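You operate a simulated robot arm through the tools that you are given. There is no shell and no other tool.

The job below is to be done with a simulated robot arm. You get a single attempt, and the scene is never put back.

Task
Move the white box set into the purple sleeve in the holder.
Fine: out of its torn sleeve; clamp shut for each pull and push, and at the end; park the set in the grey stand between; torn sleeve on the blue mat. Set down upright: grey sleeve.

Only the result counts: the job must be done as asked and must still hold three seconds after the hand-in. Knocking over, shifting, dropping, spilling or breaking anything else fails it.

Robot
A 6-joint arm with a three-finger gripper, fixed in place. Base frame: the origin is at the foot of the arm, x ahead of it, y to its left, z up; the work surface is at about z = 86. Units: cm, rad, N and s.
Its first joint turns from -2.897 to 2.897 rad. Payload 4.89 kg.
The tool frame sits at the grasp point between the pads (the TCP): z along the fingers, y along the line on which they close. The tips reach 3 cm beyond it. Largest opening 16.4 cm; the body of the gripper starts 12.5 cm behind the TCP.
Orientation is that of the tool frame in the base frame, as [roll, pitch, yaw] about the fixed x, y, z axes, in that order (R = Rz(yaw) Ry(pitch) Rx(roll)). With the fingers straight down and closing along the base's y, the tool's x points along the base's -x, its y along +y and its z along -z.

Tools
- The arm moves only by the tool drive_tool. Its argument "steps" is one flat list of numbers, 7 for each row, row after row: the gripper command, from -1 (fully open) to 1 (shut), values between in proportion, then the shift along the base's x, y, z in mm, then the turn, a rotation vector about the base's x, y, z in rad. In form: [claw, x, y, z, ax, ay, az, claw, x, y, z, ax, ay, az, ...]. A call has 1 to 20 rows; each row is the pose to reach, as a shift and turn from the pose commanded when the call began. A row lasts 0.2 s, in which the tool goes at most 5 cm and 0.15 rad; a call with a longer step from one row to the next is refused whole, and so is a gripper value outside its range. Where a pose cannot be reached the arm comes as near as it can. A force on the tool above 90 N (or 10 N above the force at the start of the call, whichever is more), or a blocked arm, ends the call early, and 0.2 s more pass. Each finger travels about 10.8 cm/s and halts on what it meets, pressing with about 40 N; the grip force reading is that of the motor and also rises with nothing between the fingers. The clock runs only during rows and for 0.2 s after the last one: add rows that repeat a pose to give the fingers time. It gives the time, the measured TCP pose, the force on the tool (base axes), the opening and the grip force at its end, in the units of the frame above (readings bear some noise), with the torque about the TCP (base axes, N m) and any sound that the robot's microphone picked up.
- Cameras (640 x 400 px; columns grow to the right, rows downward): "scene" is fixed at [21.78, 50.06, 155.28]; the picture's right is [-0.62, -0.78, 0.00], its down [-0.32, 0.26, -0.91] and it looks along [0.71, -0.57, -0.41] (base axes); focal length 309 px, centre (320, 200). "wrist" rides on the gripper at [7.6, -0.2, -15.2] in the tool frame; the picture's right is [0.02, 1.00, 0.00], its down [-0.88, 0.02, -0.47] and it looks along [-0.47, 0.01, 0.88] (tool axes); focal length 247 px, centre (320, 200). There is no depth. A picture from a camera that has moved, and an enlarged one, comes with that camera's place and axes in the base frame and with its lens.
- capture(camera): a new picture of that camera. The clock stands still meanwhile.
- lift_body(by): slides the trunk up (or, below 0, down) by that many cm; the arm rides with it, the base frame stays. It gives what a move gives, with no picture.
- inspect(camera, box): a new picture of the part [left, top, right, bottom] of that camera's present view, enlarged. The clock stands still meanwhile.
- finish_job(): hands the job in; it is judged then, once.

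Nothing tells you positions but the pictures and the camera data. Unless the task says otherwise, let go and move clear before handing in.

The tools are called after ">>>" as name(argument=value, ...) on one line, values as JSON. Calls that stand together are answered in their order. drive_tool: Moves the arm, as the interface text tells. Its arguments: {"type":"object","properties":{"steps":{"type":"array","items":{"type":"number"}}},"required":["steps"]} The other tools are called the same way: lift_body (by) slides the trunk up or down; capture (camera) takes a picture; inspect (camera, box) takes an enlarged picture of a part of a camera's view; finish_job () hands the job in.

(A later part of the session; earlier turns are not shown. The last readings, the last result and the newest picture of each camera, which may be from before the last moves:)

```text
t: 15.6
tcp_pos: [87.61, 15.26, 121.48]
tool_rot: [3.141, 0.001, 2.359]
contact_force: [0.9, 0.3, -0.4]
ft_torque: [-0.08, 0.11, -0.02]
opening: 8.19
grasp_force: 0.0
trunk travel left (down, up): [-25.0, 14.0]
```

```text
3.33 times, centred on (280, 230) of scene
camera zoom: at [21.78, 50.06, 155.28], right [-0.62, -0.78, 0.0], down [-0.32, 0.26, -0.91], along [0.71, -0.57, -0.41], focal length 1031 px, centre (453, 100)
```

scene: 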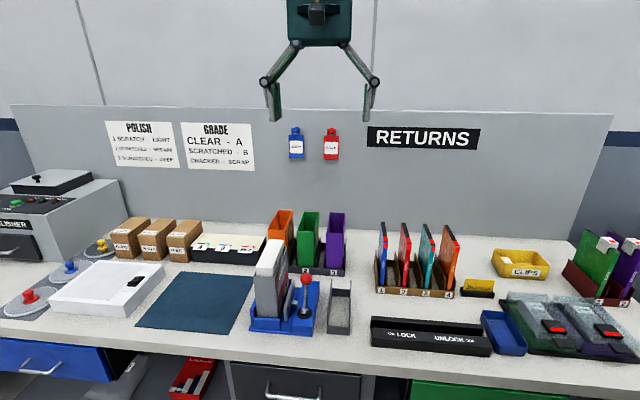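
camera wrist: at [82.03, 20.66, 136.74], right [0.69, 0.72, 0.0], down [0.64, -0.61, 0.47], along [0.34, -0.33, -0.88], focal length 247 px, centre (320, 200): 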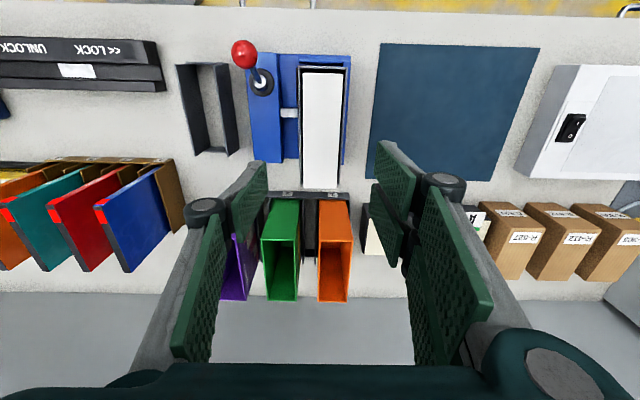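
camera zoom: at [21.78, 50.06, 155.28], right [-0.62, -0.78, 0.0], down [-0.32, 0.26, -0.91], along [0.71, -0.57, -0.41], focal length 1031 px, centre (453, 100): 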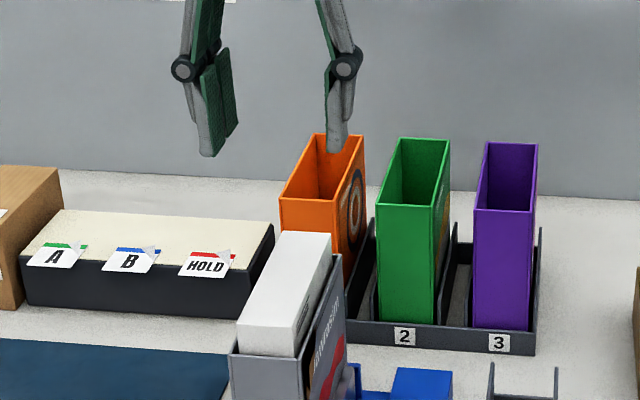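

The set is centred under the gripper at p≈72.9. I'll go down so the tips sit just above the sleeve rim, then close on the set.

>>> drive_tool(steps=[0, 1, 1, -40, 0, 0, 0, 0, 1, 1, -80, 0, 0, 0, 0, 1, 1, -115, 0, 0, 0, 0, 1, 1, -135, 0, 0, 0, 0, 1, 1, -142, 0, 0, 0, 0, 1, 1, -142, 0, 0, 0])

>>> capture(camera="wrist")

>>> inspect(camera="scene", box=[240, 200, 310, 290])

```text
t: 17.0
tcp_pos: [87.74, 15.67, 107.1]
tool_rot: [3.141, 0.003, 2.359]
contact_force: [0.5, -0.7, -0.2]
ft_torque: [-0.03, 0.02, 0.0]
opening: 8.21
grasp_force: 0.0
trunk travel left (down, up): [-25.0, 14.0]
```

```text
taken
camera wrist: at [82.14, 20.84, 122.49], right [0.69, 0.72, 0.0], down [0.64, -0.61, 0.47], along [0.34, -0.33, -0.88], focal length 247 px, centre (320, 200)
```

wrist: 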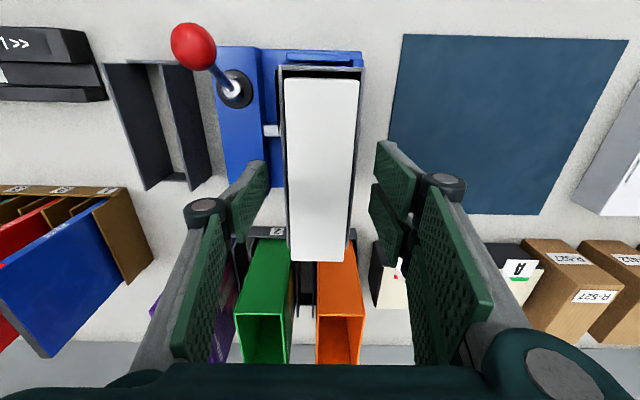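

```text
4.44 times, centred on (275, 245) of scene
camera zoom: at [21.78, 50.06, 155.28], right [-0.62, -0.78, 0.0], down [-0.32, 0.26, -0.91], along [0.71, -0.57, -0.41], focal length 1374 px, centre (520, 0)
```

zoom: 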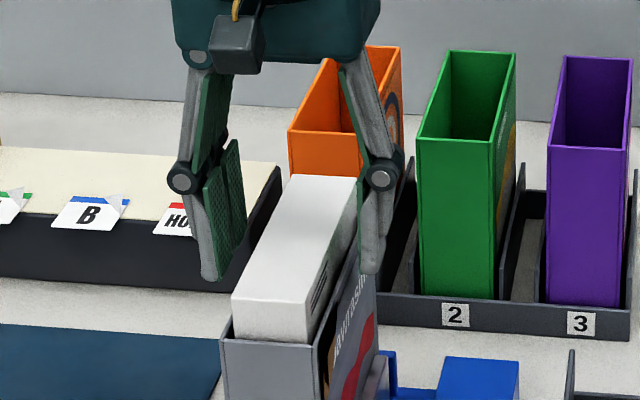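

The tips are just above the rim level, so I'll close on the set.

>>> drive_tool(steps=[0.3, 0, 0, 0, 0, 0, 0, 0.6, 0, 0, 0, 0, 0, 0, 1, 0, 0, 0, 0, 0, 0, 1, 0, 0, 0, 0, 0, 0, 1, 0, 0, 0, 0, 0, 0])

>>> inspect(camera="scene", box=[240, 200, 310, 290])

>>> inspect(camera="wrist", box=[240, 50, 420, 270])

```text
t: 18.2
tcp_pos: [87.58, 15.64, 107.2]
tool_rot: [-3.141, 0.003, 2.36]
contact_force: [0.2, -0.3, 0.1]
ft_torque: [0.05, -0.04, 0.0]
opening: 4.46
grasp_force: 39.8
trunk travel left (down, up): [-25.0, 14.0]
```

```text
4.44 times, centred on (275, 245) of scene
camera zoom: at [21.78, 50.06, 155.28], right [-0.62, -0.78, 0.0], down [-0.32, 0.26, -0.91], along [0.71, -0.57, -0.41], focal length 1374 px, centre (520, 0)
```

zoom: 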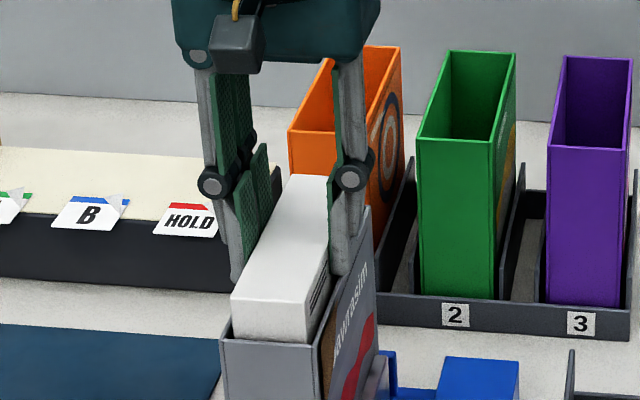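

```text
1.82 times, centred on (330, 160) of wrist
camera zoom: at [82.13, 20.84, 122.51], right [0.69, 0.72, 0.0], down [0.64, -0.61, 0.47], along [0.34, -0.33, -0.88], focal length 449 px, centre (302, 273)
```

zoom: 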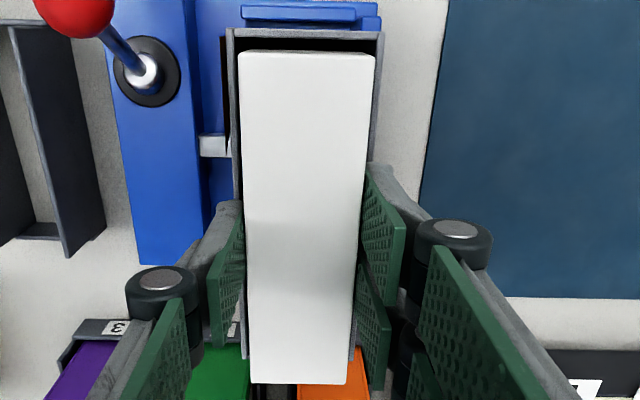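

I have the set at 4.46 cm. I'll pull it straight up slowly and watch the force.

>>> drive_tool(steps=[1, 0, 0, 4, 0, 0, 0, 1, 0, 0, 8, 0, 0, 0, 1, 0, 0, 14, 0, 0, 0, 1, 0, 0, 20, 0, 0, 0, 1, 0, 0, 30, 0, 0, 0, 1, 0, 0, 40, 0, 0, 0])

>>> inspect(camera="scene", box=[230, 180, 340, 340])

```text
t: 19.6
tcp_pos: [87.68, 15.75, 111.25]
tool_rot: [-3.14, 0.001, 2.357]
contact_force: [-0.1, 0.7, -4.2]
ft_torque: [-0.01, 0.01, 0.04]
opening: 4.45
grasp_force: 40.1
trunk travel left (down, up): [-25.0, 14.0]
```

```text
2.50 times, centred on (285, 260) of scene
camera zoom: at [21.78, 50.06, 155.28], right [-0.62, -0.78, 0.0], down [-0.32, 0.26, -0.91], along [0.71, -0.57, -0.41], focal length 773 px, centre (408, 50)
```

zoom: 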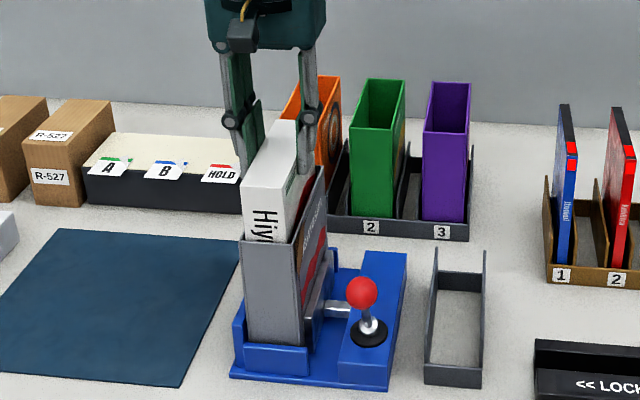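

The set slides out cleanly, weighs about 4 N, and the sleeve stays put. I'll continue up.

>>> drive_tool(steps=[1, 0, 0, 20, 0, 0, 0, 1, 0, 0, 40, 0, 0, 0, 1, 0, 0, 60, 0, 0, 0, 1, 0, 0, 80, 0, 0, 0, 1, 0, 0, 100, 0, 0, 0, 1, 0, 0, 120, 0, 0, 0, 1, 0, 0, 140, 0, 0, 0, 1, 0, 0, 155, 0, 0, 0, 1, 0, 0, 165, 0, 0, 0, 1, 0, 0, 165, 0, 0, 0])

>>> inspect(camera="scene", box=[220, 120, 380, 340])

>>> capture(camera="wrist")

```text
t: 21.8
tcp_pos: [87.63, 15.71, 128.0]
tool_rot: [-3.14, 0.0, 2.357]
contact_force: [0.5, -0.3, -4.1]
ft_torque: [0.0, -0.05, 0.02]
opening: 4.46
grasp_force: 39.5
trunk travel left (down, up): [-25.0, 14.0]
```

```text
1.82 times, centred on (300, 230) of scene
camera zoom: at [21.78, 50.06, 155.28], right [-0.62, -0.78, 0.0], down [-0.32, 0.26, -0.91], along [0.71, -0.57, -0.41], focal length 562 px, centre (356, 146)
```

zoom: 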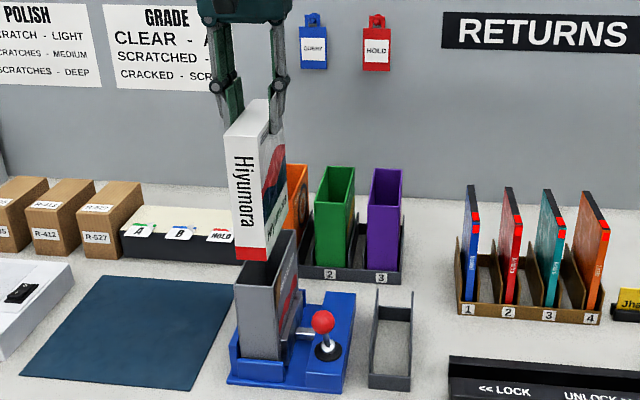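

```text
taken
camera wrist: at [81.98, 20.98, 143.14], right [0.69, 0.72, 0.0], down [0.64, -0.61, 0.47], along [0.34, -0.33, -0.88], focal length 247 px, centre (320, 200)
```

wrist: 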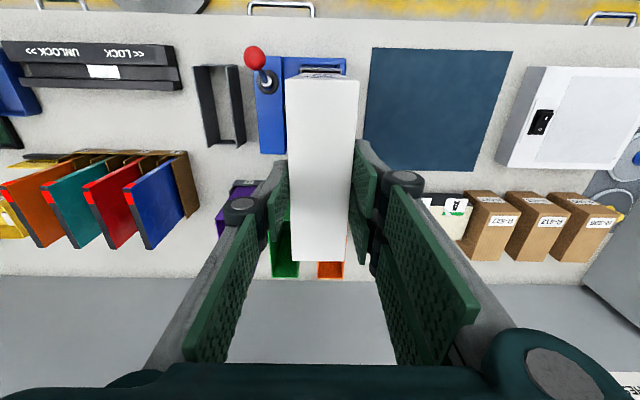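

The set is fully out, about 4 cm above the sleeve rim. Before carrying it to the grey stand, I'll measure the stand accurately.

>>> inspect(camera="wrist", box=[185, 55, 265, 155])

>>> inspect(camera="scene", box=[320, 275, 365, 340])

```text
4.00 times, centred on (225, 105) of wrist
camera zoom: at [81.98, 20.98, 143.14], right [0.69, 0.72, 0.0], down [0.64, -0.61, 0.47], along [0.34, -0.33, -0.88], focal length 988 px, centre (700, 580)
```

zoom: 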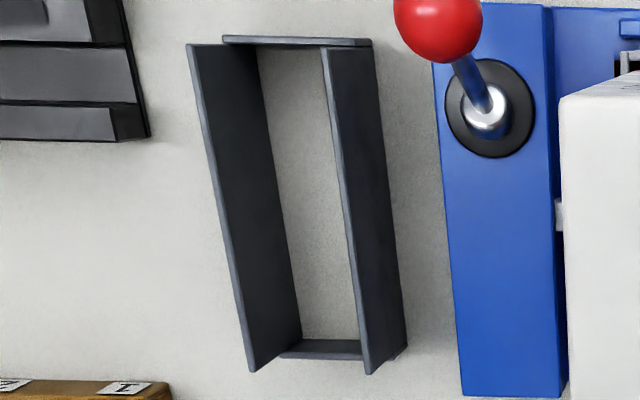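

```text
6.15 times, centred on (342, 308) of scene
camera zoom: at [21.78, 50.06, 155.28], right [-0.62, -0.78, 0.0], down [-0.32, 0.26, -0.91], along [0.71, -0.57, -0.41], focal length 1903 px, centre (182, -462)
```

zoom: 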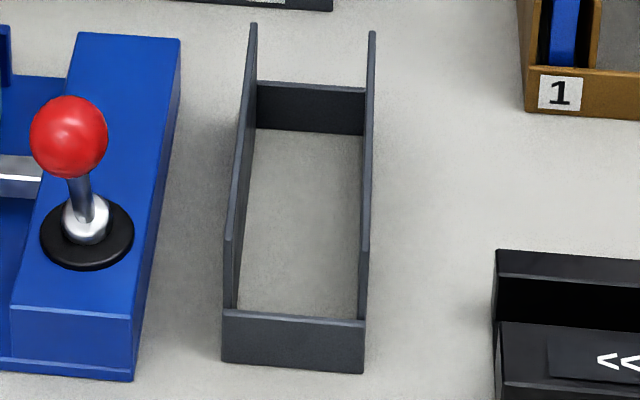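

The stand's inner space is about 5.6 × 14.8 cm, centred at p≈52.75, q≈50.75 in the bench axes. I'll carry the set across at this height.

>>> drive_tool(steps=[1, -10, -10, 0, 0, 0, 0, 1, -30, -29, 0, 0, 0, 0, 1, -55, -54, 0, 0, 0, 0, 1, -80, -78, 0, 0, 0, 0, 1, -105, -103, 0, 0, 0, 0, 1, -128, -125, 0, 0, 0, 0, 1, -140, -137, 0, 0, 0, 0, 1, -145, -142, 0, 0, 0, 0, 1, -145, -142, 0, 0, 0, 0, 1, -145, -142, 0, 0, 0, 0])

>>> capture(camera="wrist")

>>> capture(camera="scene")

>>> inspect(camera="scene", box=[300, 220, 380, 340])

```text
t: 24.0
tcp_pos: [73.37, 1.49, 127.79]
tool_rot: [-3.141, 0.002, 2.358]
contact_force: [0.0, 0.7, -3.3]
ft_torque: [0.0, 0.01, 0.04]
opening: 4.49
grasp_force: 40.3
trunk travel left (down, up): [-25.0, 14.0]
```

```text
taken
camera wrist: at [67.72, 6.71, 143.12], right [0.69, 0.72, 0.0], down [0.64, -0.61, 0.47], along [0.34, -0.33, -0.88], focal length 247 px, centre (320, 200)
```

wrist: 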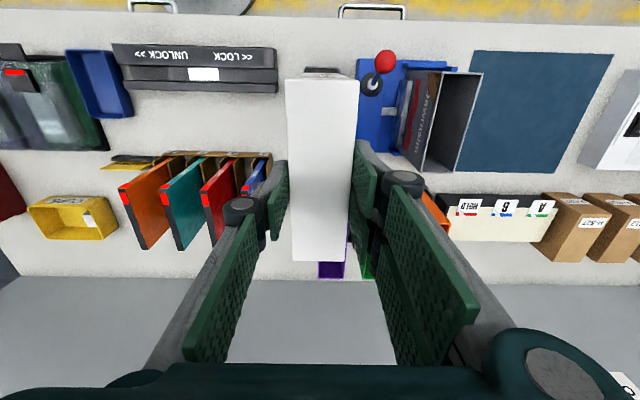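

```text
taken
```

scene: 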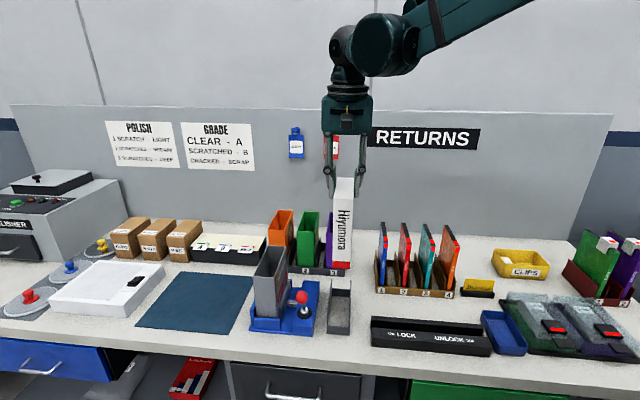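

```text
3.33 times, centred on (340, 280) of scene
camera zoom: at [21.78, 50.06, 155.28], right [-0.62, -0.78, 0.0], down [-0.32, 0.26, -0.91], along [0.71, -0.57, -0.41], focal length 1031 px, centre (253, -67)
```

zoom: 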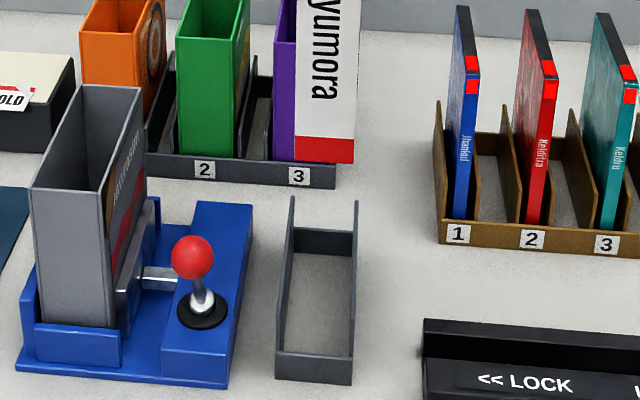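

The set hangs squarely over the stand within about 2 mm. I'll lower it to just above the stand's side plates and check.

>>> drive_tool(steps=[1, -0.6, 0.6, -30, 0, 0, 0, 1, -0.6, 0.6, -60, 0, 0, 0, 1, -0.6, 0.6, -90, 0, 0, 0, 1, -0.6, 0.6, -115, 0, 0, 0, 1, -0.6, 0.6, -130, 0, 0, 0, 1, -0.6, 0.6, -135, 0, 0, 0, 1, -0.6, 0.6, -135, 0, 0, 0])

>>> inspect(camera="scene", box=[310, 260, 370, 340])

>>> capture(camera="wrist")

```text
t: 25.6
tcp_pos: [73.23, 1.42, 114.3]
tool_rot: [3.142, 0.001, 2.357]
contact_force: [-0.1, 0.3, -4.6]
ft_torque: [-0.04, 0.01, 0.01]
opening: 4.47
grasp_force: 40.4
trunk travel left (down, up): [-25.0, 14.0]
```

```text
5.00 times, centred on (340, 300) of scene
camera zoom: at [21.78, 50.06, 155.28], right [-0.62, -0.78, 0.0], down [-0.32, 0.26, -0.91], along [0.71, -0.57, -0.41], focal length 1546 px, centre (220, -300)
```

zoom: 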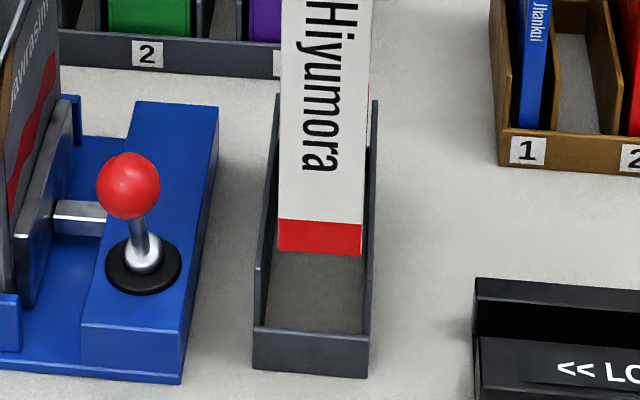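

```text
taken
camera wrist: at [67.6, 6.78, 129.52], right [0.69, 0.72, 0.0], down [0.64, -0.61, 0.47], along [0.34, -0.33, -0.88], focal length 247 px, centre (320, 200)
```

wrist: 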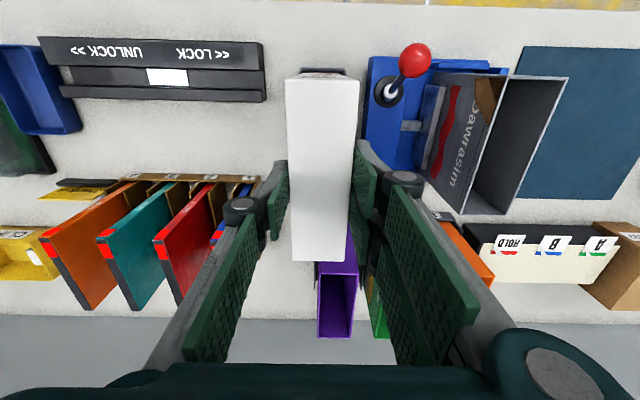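

The set is about 2 mm too close to the right plate, so I'll shift it a little and lower it into the stand in small steps.

>>> drive_tool(steps=[1, 1.5, 1.5, 0, 0, 0, 0, 1, 1.5, 1.5, -10, 0, 0, 0, 1, 1.5, 1.5, -20, 0, 0, 0, 1, 1.5, 1.5, -30, 0, 0, 0, 1, 1.5, 1.5, -40, 0, 0, 0, 1, 1.5, 1.5, -50, 0, 0, 0, 1, 1.5, 1.5, -60, 0, 0, 0, 1, 1.5, 1.5, -66, 0, 0, 0])

>>> inspect(camera="scene", box=[310, 260, 370, 340])

```text
t: 27.4
tcp_pos: [73.16, 1.73, 107.72]
tool_rot: [3.141, 0.002, 2.356]
contact_force: [0.5, -0.4, -3.8]
ft_torque: [-0.01, 0.02, 0.02]
opening: 4.46
grasp_force: 40.1
trunk travel left (down, up): [-25.0, 14.0]
```

```text
5.00 times, centred on (340, 300) of scene
camera zoom: at [21.78, 50.06, 155.28], right [-0.62, -0.78, 0.0], down [-0.32, 0.26, -0.91], along [0.71, -0.57, -0.41], focal length 1546 px, centre (220, -300)
```

zoom: 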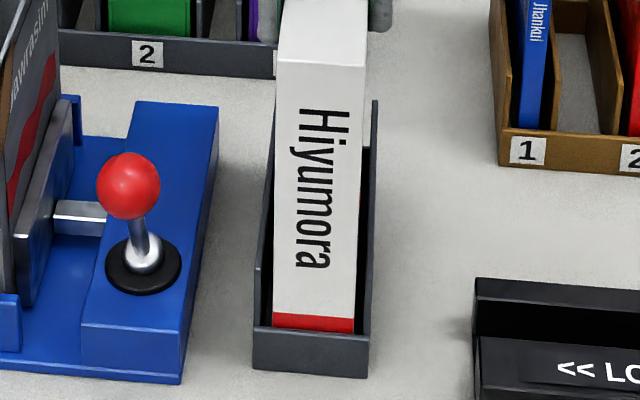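

The set is between the plates without touching. I'll keep lowering towards the table.

>>> drive_tool(steps=[1, 0, 0, -5, 0, 0, 0, 1, 0, 0, -9, 0, 0, 0, 1, 0, 0, -12, 0, 0, 0, 1, 0, 0, -14, 0, 0, 0])

>>> inspect(camera="scene", box=[310, 260, 370, 340])

```text
t: 28.4
tcp_pos: [73.16, 1.59, 106.35]
tool_rot: [-3.141, 0.001, 2.358]
contact_force: [-0.1, 0.1, -4.3]
ft_torque: [-0.01, 0.0, -0.02]
opening: 4.45
grasp_force: 39.4
trunk travel left (down, up): [-25.0, 14.0]
```

```text
5.00 times, centred on (340, 300) of scene
camera zoom: at [21.78, 50.06, 155.28], right [-0.62, -0.78, 0.0], down [-0.32, 0.26, -0.91], along [0.71, -0.57, -0.41], focal length 1546 px, centre (220, -300)
```

zoom: 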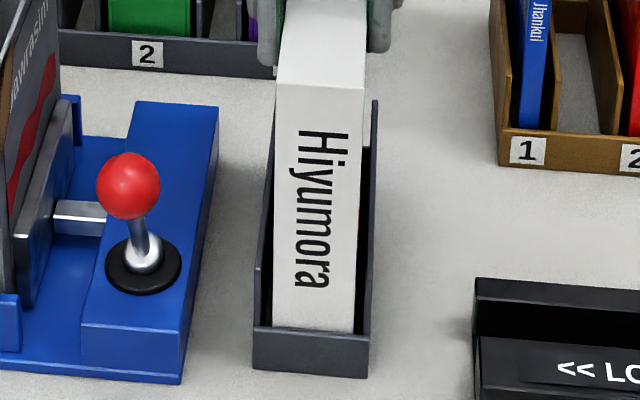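

>>> drive_tool(steps=[1, 0, 0, -2, 0, 0, 0, 1, 0, 0, -4, 0, 0, 0, 1, 0, 0, -5, 0, 0, 0])

```text
t: 29.2
tcp_pos: [73.16, 1.61, 105.86]
tool_rot: [3.14, 0.0, 2.358]
contact_force: [10.3, -0.7, 45.5]
ft_torque: [0.08, -0.34, -0.04]
opening: 4.47
grasp_force: 39.9
trunk travel left (down, up): [-25.0, 14.0]
```

The set is standing on the table inside the stand. I'll ease off the pressure and open.

>>> drive_tool(steps=[1, 0, 0, 2, 0, 0, 0, 0.6, 0, 0, 2, 0, 0, 0, 0.3, 0, 0, 2, 0, 0, 0, 0, 0, 0, 2, 0, 0, 0, 0, 0, 0, 2, 0, 0, 0, 0, 0, 0, 40, 0, 0, 0, 0, 0, 0, 80, 0, 0, 0, 0, 0, 0, 120, 0, 0, 0, 0, 0, 0, 160, 0, 0, 0])

>>> capture(camera="scene")

>>> inspect(camera="scene", box=[240, 220, 370, 340])

>>> capture(camera="wrist")

```text
t: 31.2
tcp_pos: [73.23, 1.51, 121.63]
tool_rot: [-3.141, 0.001, 2.357]
contact_force: [1.7, 0.1, -0.2]
ft_torque: [-0.01, 0.1, 0.05]
opening: 8.18
grasp_force: 0.1
trunk travel left (down, up): [-25.0, 14.0]
```

```text
taken
```

scene: 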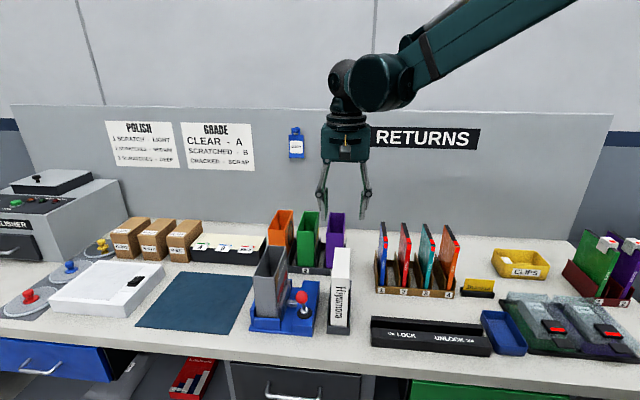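

```text
3.33 times, centred on (305, 280) of scene
camera zoom: at [21.78, 50.06, 155.28], right [-0.62, -0.78, 0.0], down [-0.32, 0.26, -0.91], along [0.71, -0.57, -0.41], focal length 1031 px, centre (370, -67)
```

zoom: 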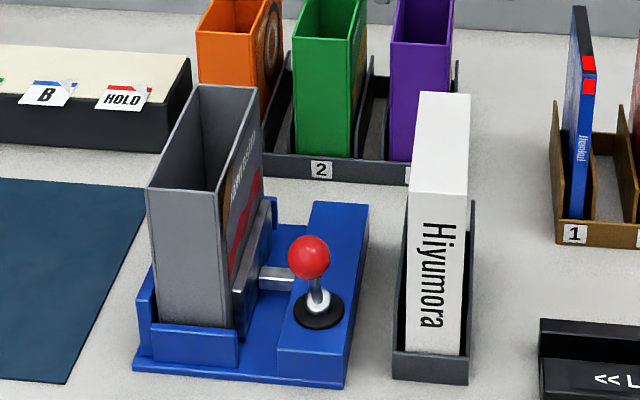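

```text
taken
camera wrist: at [67.7, 6.87, 136.94], right [0.69, 0.72, 0.0], down [0.64, -0.61, 0.47], along [0.34, -0.33, -0.88], focal length 247 px, centre (320, 200)
```

wrist: 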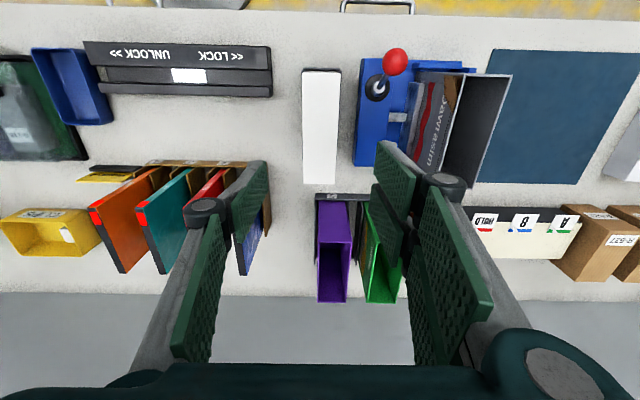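

The set stands upright in the stand. Now I'll open the clamp: bring the closed fingers in front of the ball and push it to the back.

>>> drive_tool(steps=[0, -7.8, 33.5, 0, 0, 0, 0, 0.4, -15.6, 67, 0, 0, 0, 0, 0.8, -23.3, 100.5, 0, 0, 0, 0, 1, -31.1, 134, 0, 0, 0, 0, 1, -38.9, 167.6, 0, 0, 0, 0, 1, -38.9, 167.6, -45, 0, 0, 0, 1, -38.9, 167.6, -90, 0, 0, 0, 1, -38.9, 167.6, -135, 0, 0, 0, 1, -38.9, 167.6, -160, 0, 0, 0, 1, -38.9, 167.6, -160, 0, 0, 0])

>>> capture(camera="wrist")

>>> inspect(camera="scene", box=[240, 200, 370, 340])

```text
t: 33.4
tcp_pos: [69.34, 18.33, 105.67]
tool_rot: [-3.141, 0.003, 2.357]
contact_force: [-0.1, -0.4, -0.8]
ft_torque: [0.04, 0.04, 0.0]
opening: 0.0
grasp_force: 40.1
trunk travel left (down, up): [-25.0, 14.0]
```

```text
taken
camera wrist: at [63.67, 23.74, 121.01], right [0.69, 0.72, 0.0], down [0.64, -0.61, 0.47], along [0.34, -0.33, -0.88], focal length 247 px, centre (320, 200)
```

wrist: 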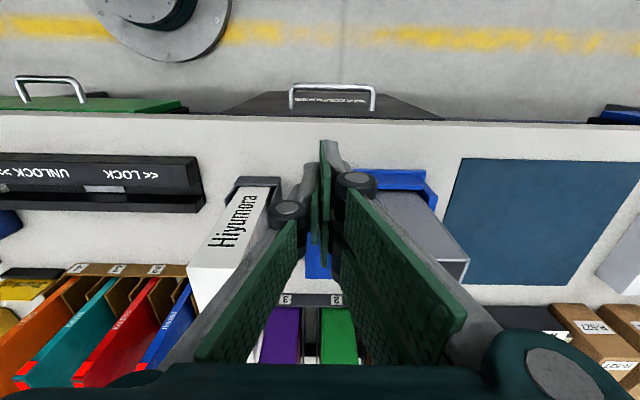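

```text
2.86 times, centred on (305, 270) of scene
camera zoom: at [21.78, 50.06, 155.28], right [-0.62, -0.78, 0.0], down [-0.32, 0.26, -0.91], along [0.71, -0.57, -0.41], focal length 884 px, centre (363, 0)
```

zoom: 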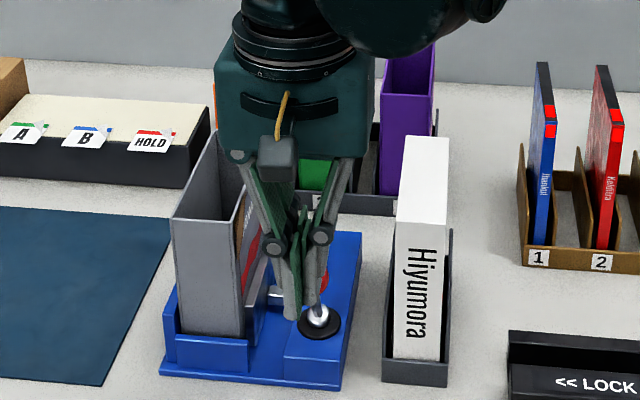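

>>> drive_tool(steps=[1, 0, 0, -15, 0, 0, 0, 1, 0, 0, -30, 0, 0, 0, 1, 0, 0, -45, 0, 0, 0, 1, 0, 0, -57, 0, 0, 0, 1, 0, 0, -57, 0, 0, 0])

```text
t: 34.6
tcp_pos: [69.33, 18.5, 100.17]
tool_rot: [-3.141, 0.003, 2.358]
contact_force: [1.3, 0.7, 0.3]
ft_torque: [0.02, 0.01, 0.01]
opening: 0.04
grasp_force: 40.3
trunk travel left (down, up): [-25.0, 14.0]
```

Down without contact. Now I'll push to the back in small steps.

>>> drive_tool(steps=[1, 4, -4, 0, 0, 0, 0, 1, 8, -8, 0, 0, 0, 0, 1, 12, -12, 0, 0, 0, 0, 1, 16, -16, 0, 0, 0, 0, 1, 20, -20, 0, 0, 0, 0, 1, 24, -24, 0, 0, 0, 0, 1, 28, -28, 0, 0, 0, 0, 1, 32, -32, 0, 0, 0, 0])

>>> inspect(camera="scene", box=[240, 200, 370, 340])

>>> capture(camera="wrist")

```text
t: 36.4
tcp_pos: [72.63, 15.23, 100.26]
tool_rot: [3.141, 0.002, 2.359]
contact_force: [-0.3, 0.2, 0.6]
ft_torque: [-0.01, -0.04, 0.01]
opening: 0.0
grasp_force: 39.8
trunk travel left (down, up): [-25.0, 14.0]
```

```text
2.86 times, centred on (305, 270) of scene
camera zoom: at [21.78, 50.06, 155.28], right [-0.62, -0.78, 0.0], down [-0.32, 0.26, -0.91], along [0.71, -0.57, -0.41], focal length 884 px, centre (363, 0)
```

zoom: 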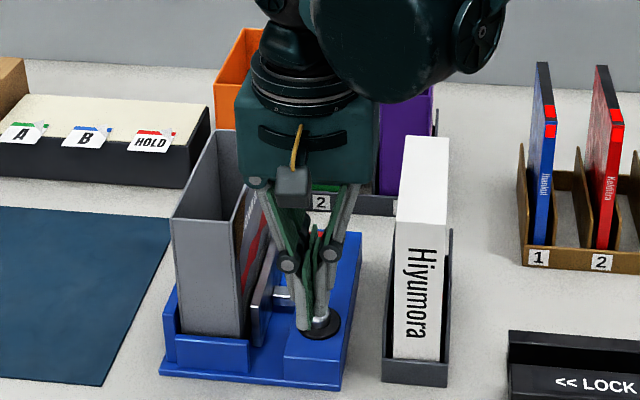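

```text
taken
camera wrist: at [66.96, 20.49, 115.42], right [0.69, 0.72, 0.0], down [0.64, -0.61, 0.47], along [0.34, -0.33, -0.88], focal length 247 px, centre (320, 200)
```

wrist: 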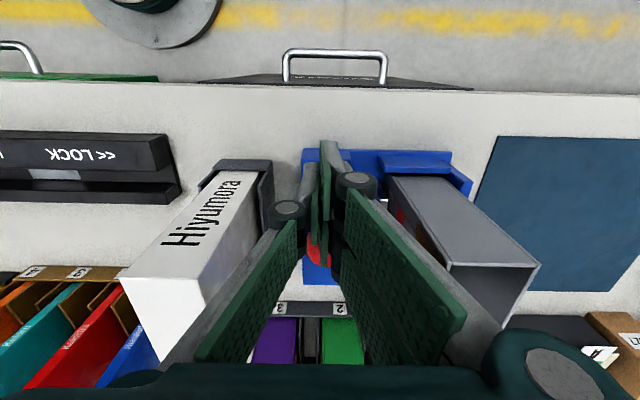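

The lever moves and the jaw is releasing. I'll continue to the rear stop.

>>> drive_tool(steps=[1, 4, -4, 0, 0, 0, 0, 1, 8, -8, 0, 0, 0, 0, 1, 12, -12, 0, 0, 0, 0, 1, 16, -16, -1, 0, 0, 0, 1, 20, -20, -2, 0, 0, 0, 1, 24, -24, -3, 0, 0, 0, 1, 26, -26, -4, 0, 0, 0])

>>> inspect(camera="scene", box=[240, 200, 370, 340])

>>> capture(camera="wrist")

```text
t: 38.0
tcp_pos: [75.24, 12.62, 99.69]
tool_rot: [3.141, 0.002, 2.358]
contact_force: [-0.3, -0.4, -0.2]
ft_torque: [0.03, -0.01, 0.01]
opening: 0.0
grasp_force: 39.4
trunk travel left (down, up): [-25.0, 14.0]
```

```text
2.86 times, centred on (305, 270) of scene
camera zoom: at [21.78, 50.06, 155.28], right [-0.62, -0.78, 0.0], down [-0.32, 0.26, -0.91], along [0.71, -0.57, -0.41], focal length 884 px, centre (363, 0)
```

zoom: 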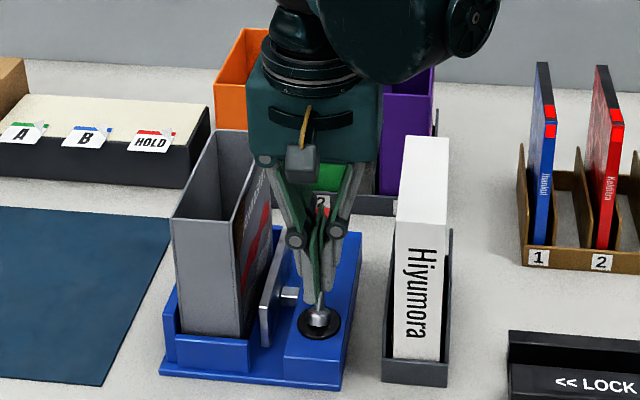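

```text
taken
camera wrist: at [69.59, 17.88, 114.89], right [0.69, 0.72, 0.0], down [0.64, -0.61, 0.47], along [0.34, -0.33, -0.88], focal length 247 px, centre (320, 200)
```

wrist: 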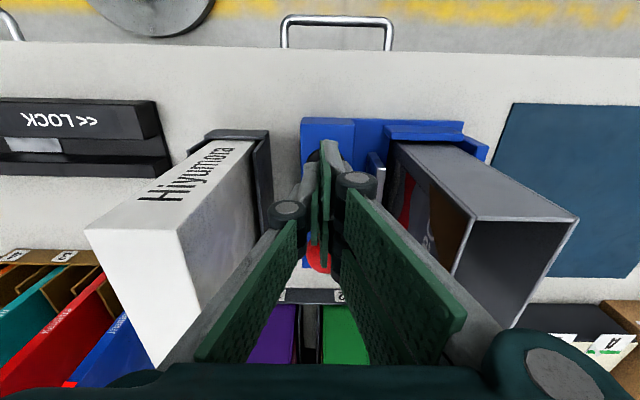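

The jaw is nearly all the way back. A few millimetres more, then I'll back off and rise.

>>> drive_tool(steps=[1, 2, -2, 0, 0, 0, 0, 1, 4, -4, 0, 0, 0, 0])

>>> drive_tool(steps=[1, -7, 7, 0, 0, 0, 0, 1, -14, 14, 0, 0, 0, 0, 1, -21, 21, 30, 0, 0, 0, 1, -21, 21, 75, 0, 0, 0, 1, -21, 21, 120, 0, 0, 0, 1, -21, 21, 165, 0, 0, 0, 0.4, -21, 21, 200, 0, 0, 0, 0, -21, 21, 220, 0, 0, 0])

>>> inspect(camera="scene", box=[240, 220, 340, 340])

>>> capture(camera="wrist")

```text
t: 38.6
tcp_pos: [75.63, 12.21, 99.66]
tool_rot: [3.141, 0.002, 2.357]
contact_force: [-0.2, 0.6, 1.1]
ft_torque: [-0.03, -0.02, -0.04]
opening: 0.0
grasp_force: 40.2
trunk travel left (down, up): [-25.0, 14.0]
```

```text
t: 40.4
tcp_pos: [73.51, 14.53, 121.61]
tool_rot: [3.141, 0.0, 2.358]
contact_force: [-0.5, -0.3, 0.3]
ft_torque: [0.01, 0.0, 0.02]
opening: 8.22
grasp_force: 0.0
trunk travel left (down, up): [-25.0, 14.0]
```

```text
3.33 times, centred on (290, 280) of scene
camera zoom: at [21.78, 50.06, 155.28], right [-0.62, -0.78, 0.0], down [-0.32, 0.26, -0.91], along [0.71, -0.57, -0.41], focal length 1031 px, centre (420, -67)
```

zoom: 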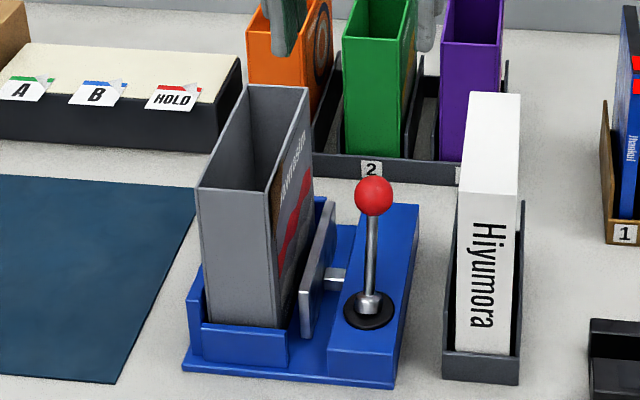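

```text
taken
camera wrist: at [68.06, 19.72, 137.04], right [0.69, 0.72, 0.0], down [0.64, -0.61, 0.47], along [0.34, -0.33, -0.88], focal length 247 px, centre (320, 200)
```

wrist: 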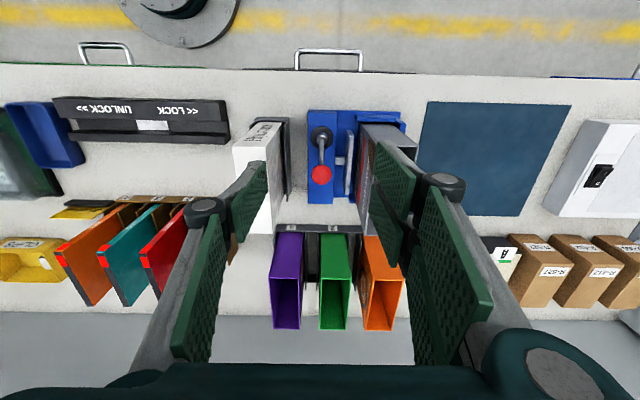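

The clamp is open and the jaw is clear of the empty grey sleeve. I'll move over the sleeve to check its position.

>>> drive_tool(steps=[0, 30, 8, 0, 0, 0, 0, 0, 60, 16, 0, 0, 0, 0, 0, 90, 24, 0, 0, 0, 0, 0, 120, 31, 0, 0, 0, 0, 0, 120, 31, 0, 0, 0, 0])

>>> inspect(camera="wrist", box=[240, 60, 400, 230])

>>> inspect(camera="scene", box=[245, 230, 315, 340])

```text
t: 41.6
tcp_pos: [85.54, 17.57, 121.8]
tool_rot: [3.141, 0.001, 2.359]
contact_force: [1.4, -0.6, 0.4]
ft_torque: [-0.03, 0.14, -0.02]
opening: 8.22
grasp_force: 0.1
trunk travel left (down, up): [-25.0, 14.0]
```

```text
2.35 times, centred on (320, 145) of wrist
camera zoom: at [80.0, 22.75, 136.94], right [0.69, 0.72, 0.0], down [0.64, -0.61, 0.47], along [0.34, -0.33, -0.88], focal length 581 px, centre (320, 329)
```

zoom: 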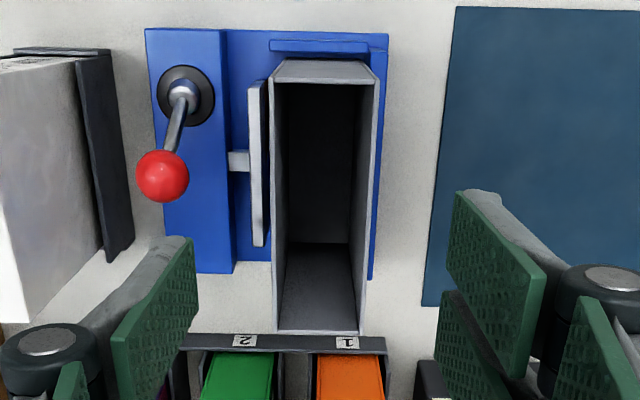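

```text
3.64 times, centred on (280, 285) of scene
camera zoom: at [21.78, 50.06, 155.28], right [-0.62, -0.78, 0.0], down [-0.32, 0.26, -0.91], along [0.71, -0.57, -0.41], focal length 1124 px, centre (466, -109)
```

zoom: 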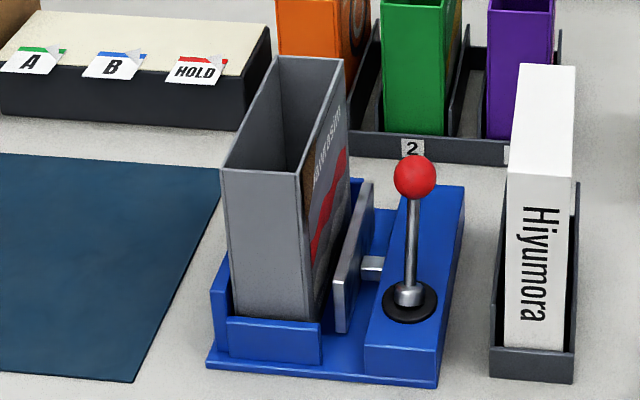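

The sleeve's rim is at p 70.1–75.7 and the gripper is centred on it. I'll go down outside the sleeve walls, above the jaw, and close.

>>> drive_tool(steps=[0, 0, 0, -40, 0, 0, 0, 0, 0, 0, -80, 0, 0, 0, 0, 0, 0, -120, 0, 0, 0, 0, 0, 0, -160, 0, 0, 0, 0, 0, 0, -190, 0, 0, 0, 0, 0, 0, -202, 0, 0, 0, 0, 0, 0, -202, 0, 0, 0, 0.3, 0, 0, -202, 0, 0, 0, 0.6, 0, 0, -202, 0, 0, 0, 1, 0, 0, -202, 0, 0, 0, 1, 0, 0, -202, 0, 0, 0])

>>> inspect(camera="scene", box=[230, 200, 330, 340])

>>> capture(camera="wrist")

```text
t: 44.0
tcp_pos: [85.49, 17.36, 101.42]
tool_rot: [-3.141, 0.002, 2.358]
contact_force: [-0.6, 0.6, -0.7]
ft_torque: [-0.01, 0.01, 0.03]
opening: 5.76
grasp_force: 40.1
trunk travel left (down, up): [-25.0, 14.0]
```

```text
2.86 times, centred on (280, 270) of scene
camera zoom: at [21.78, 50.06, 155.28], right [-0.62, -0.78, 0.0], down [-0.32, 0.26, -0.91], along [0.71, -0.57, -0.41], focal length 884 px, centre (434, 0)
```

zoom: 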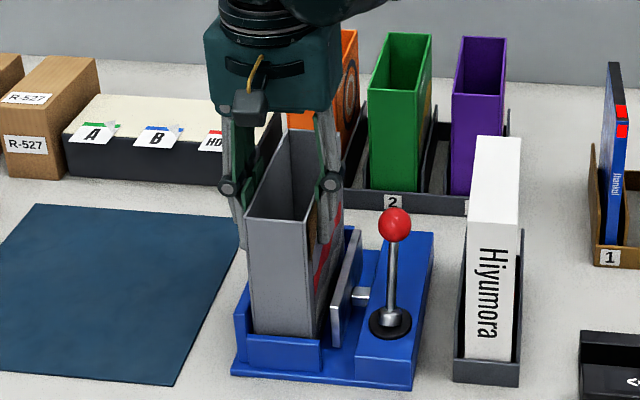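

```text
taken
camera wrist: at [79.96, 22.75, 116.78], right [0.69, 0.72, 0.0], down [0.64, -0.61, 0.47], along [0.34, -0.33, -0.88], focal length 247 px, centre (320, 200)
```

wrist: 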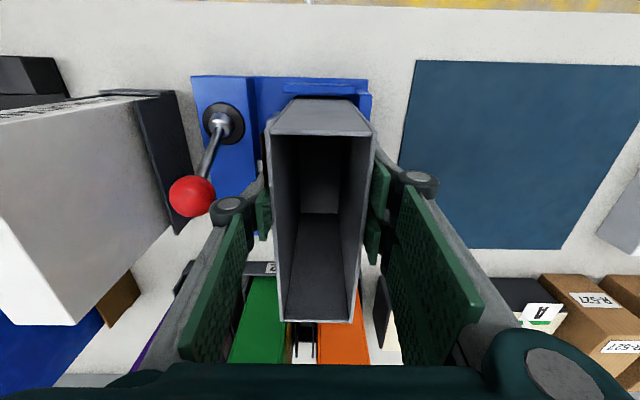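

The fingers hold the grey sleeve at 5.76 cm. I'll lift it straight out of the clamp.

>>> drive_tool(steps=[1, 0, 0, 5, 0, 0, 0, 1, 0, 0, 15, 0, 0, 0, 1, 0, 0, 30, 0, 0, 0, 1, 0, 0, 50, 0, 0, 0, 1, 0, 0, 75, 0, 0, 0, 1, 0, 0, 100, 0, 0, 0, 1, 0, 0, 115, 0, 0, 0, 1, 0, 0, 115, 0, 0, 0])

>>> inspect(camera="scene", box=[220, 170, 340, 340])

```text
t: 45.8
tcp_pos: [85.47, 17.33, 113.04]
tool_rot: [-3.142, 0.001, 2.357]
contact_force: [-0.9, 0.7, 0.3]
ft_torque: [0.03, -0.07, -0.01]
opening: 5.8
grasp_force: 40.0
trunk travel left (down, up): [-25.0, 14.0]
```

```text
2.35 times, centred on (280, 255) of scene
camera zoom: at [21.78, 50.06, 155.28], right [-0.62, -0.78, 0.0], down [-0.32, 0.26, -0.91], along [0.71, -0.57, -0.41], focal length 728 px, centre (414, 71)
```

zoom: 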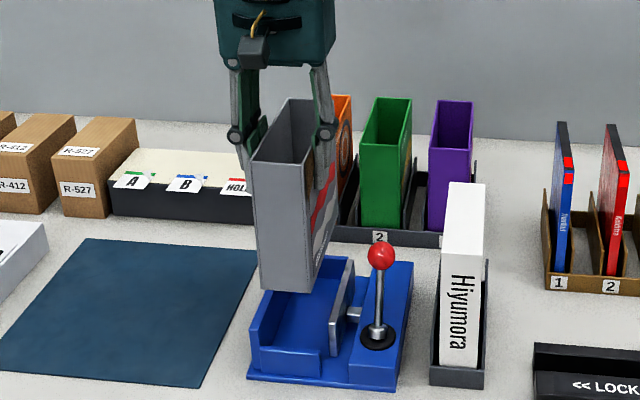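

The sleeve is free of the clamp. I'll carry it over to the mat, staying near the reachable corner.

>>> drive_tool(steps=[1, 10, 18, 0, 0, 0, 0, 1, 26, 45, 0, 0, 0, 0, 1, 43, 73, 0, 0, 0, 0, 1, 59, 100, 0, 0, 0, 0, 1, 71, 119, 0, 0, 0, 0, 1, 71, 119, 0, 0, 0, 0, 1, 71, 119, 0, 0, 0, 0])

>>> capture(camera="wrist")

>>> capture(camera="scene")

```text
t: 47.4
tcp_pos: [92.58, 29.41, 112.95]
tool_rot: [3.141, 0.002, 2.359]
contact_force: [0.3, -0.2, 0.4]
ft_torque: [-0.02, 0.0, -0.01]
opening: 5.79
grasp_force: 39.5
trunk travel left (down, up): [-25.0, 14.0]
```

```text
taken
camera wrist: at [86.99, 34.69, 128.26], right [0.69, 0.72, 0.0], down [0.64, -0.61, 0.47], along [0.34, -0.33, -0.88], focal length 247 px, centre (320, 200)
```

wrist: 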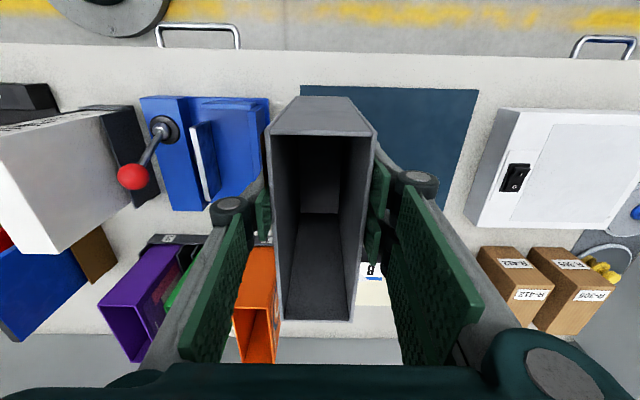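

```text
taken
```

scene: 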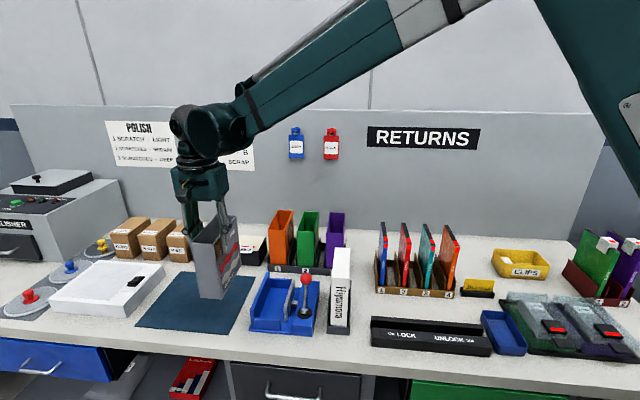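

There is still reach left, so I'll move about 1.5 cm further onto the mat for margin.

>>> drive_tool(steps=[1, 10, 1, 0, 0, 0, 0, 1, 21, 2, 0, 0, 0, 0, 1, 21, 2, -30, 0, 0, 0, 1, 21, 2, -60, 0, 0, 0, 1, 21, 2, -90, 0, 0, 0, 1, 21, 2, -90, 0, 0, 0])

>>> inspect(camera="scene", box=[130, 180, 280, 340])

>>> capture(camera="wrist")

```text
t: 48.8
tcp_pos: [94.72, 29.55, 103.78]
tool_rot: [-3.141, 0.003, 2.358]
contact_force: [0.5, -0.1, -1.4]
ft_torque: [-0.02, 0.1, 0.01]
opening: 5.79
grasp_force: 40.1
trunk travel left (down, up): [-25.0, 14.0]
```

```text
2.50 times, centred on (205, 260) of scene
camera zoom: at [21.78, 50.06, 155.28], right [-0.62, -0.78, 0.0], down [-0.32, 0.26, -0.91], along [0.71, -0.57, -0.41], focal length 773 px, centre (608, 50)
```

zoom: 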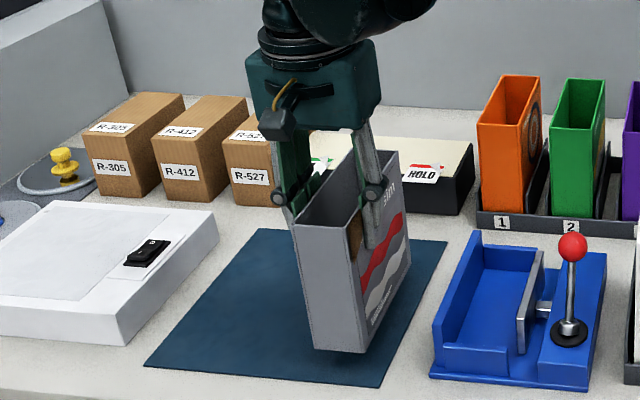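

```text
taken
camera wrist: at [89.12, 34.78, 119.09], right [0.69, 0.72, 0.0], down [0.64, -0.61, 0.47], along [0.34, -0.33, -0.88], focal length 247 px, centre (320, 200)
```

wrist: 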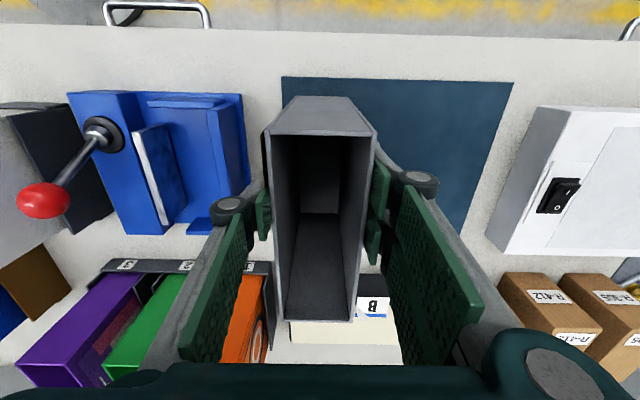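

The sleeve is well inside the mat. I'll lower it to the surface.

>>> drive_tool(steps=[1, 0, 0, -8, 0, 0, 0, 1, 0, 0, -16, 0, 0, 0, 1, 0, 0, -22, 0, 0, 0, 1, 0, 0, -25, 0, 0, 0, 1, 0, 0, -27, 0, 0, 0])

>>> inspect(camera="scene", box=[160, 210, 260, 330])

```text
t: 50.0
tcp_pos: [94.69, 29.61, 101.21]
tool_rot: [-3.141, 0.001, 2.359]
contact_force: [0.2, -0.3, -0.9]
ft_torque: [0.0, -0.02, -0.02]
opening: 5.79
grasp_force: 40.5
trunk travel left (down, up): [-25.0, 14.0]
```

```text
3.33 times, centred on (210, 270) of scene
camera zoom: at [21.78, 50.06, 155.28], right [-0.62, -0.78, 0.0], down [-0.32, 0.26, -0.91], along [0.71, -0.57, -0.41], focal length 1031 px, centre (687, -33)
```

zoom: 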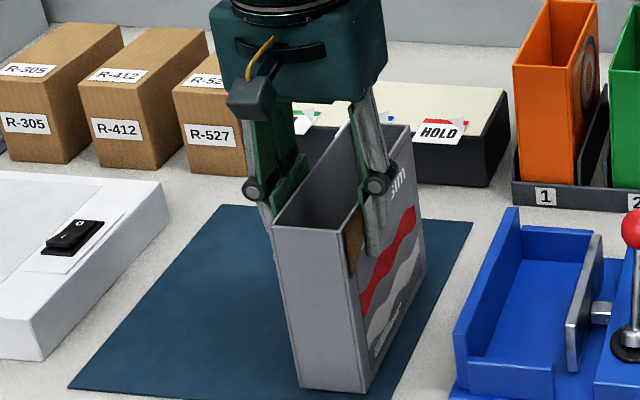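

>>> drive_tool(steps=[1, 0, 0, -2, 0, 0, 0, 1, 0, 0, -4, 0, 0, 0, 1, 0, 0, -6, 0, 0, 0])

```text
t: 50.8
tcp_pos: [94.74, 29.49, 100.91]
tool_rot: [3.141, 0.002, 2.358]
contact_force: [9.5, 4.8, 40.5]
ft_torque: [0.05, -0.35, 0.12]
opening: 5.8
grasp_force: 40.2
trunk travel left (down, up): [-25.0, 14.0]
```

Contact with the mat. I'll ease off, open and rise.

>>> drive_tool(steps=[1, 0, 0, 3, 0, 0, 0, 0.6, 0, 0, 3, 0, 0, 0, 0.2, 0, 0, 3, 0, 0, 0, 0, 0, 0, 3, 0, 0, 0, 0, 0, 0, 3, 0, 0, 0, 0, 0, 0, 40, 0, 0, 0, 0, 0, 0, 80, 0, 0, 0, 0, 0, 0, 120, 0, 0, 0, 0, 0, 0, 160, 0, 0, 0, 0, 0, 0, 200, 0, 0, 0])

>>> capture(camera="scene")

>>> inspect(camera="scene", box=[130, 200, 330, 340])

>>> capture(camera="wrist")

```text
t: 53.0
tcp_pos: [94.69, 29.32, 120.56]
tool_rot: [-3.142, 0.003, 2.358]
contact_force: [0.4, 0.4, -1.0]
ft_torque: [-0.01, 0.1, -0.04]
opening: 8.2
grasp_force: 0.0
trunk travel left (down, up): [-25.0, 14.0]
```

```text
taken
```

scene: 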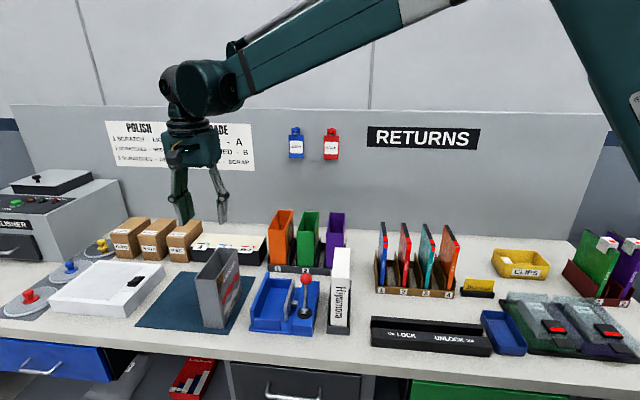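

```text
2.86 times, centred on (230, 270) of scene
camera zoom: at [21.78, 50.06, 155.28], right [-0.62, -0.78, 0.0], down [-0.32, 0.26, -0.91], along [0.71, -0.57, -0.41], focal length 884 px, centre (577, 0)
```

zoom: 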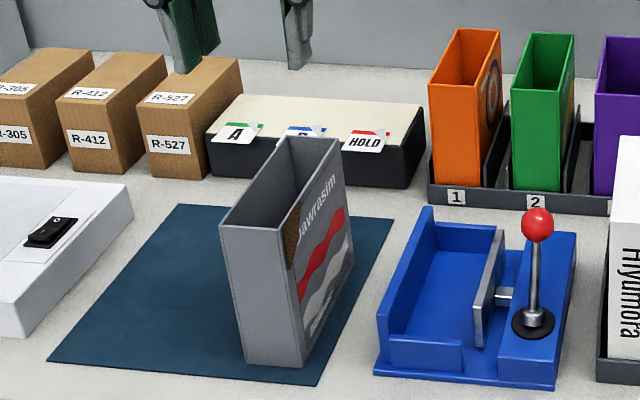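

```text
taken
camera wrist: at [89.19, 34.69, 135.91], right [0.69, 0.72, 0.0], down [0.64, -0.61, 0.47], along [0.34, -0.33, -0.88], focal length 247 px, centre (320, 200)
```

wrist: 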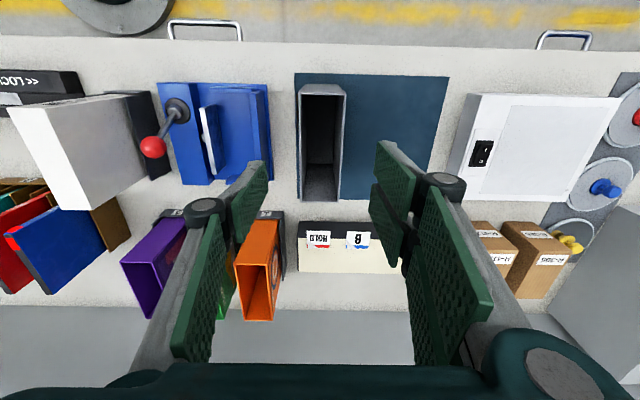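

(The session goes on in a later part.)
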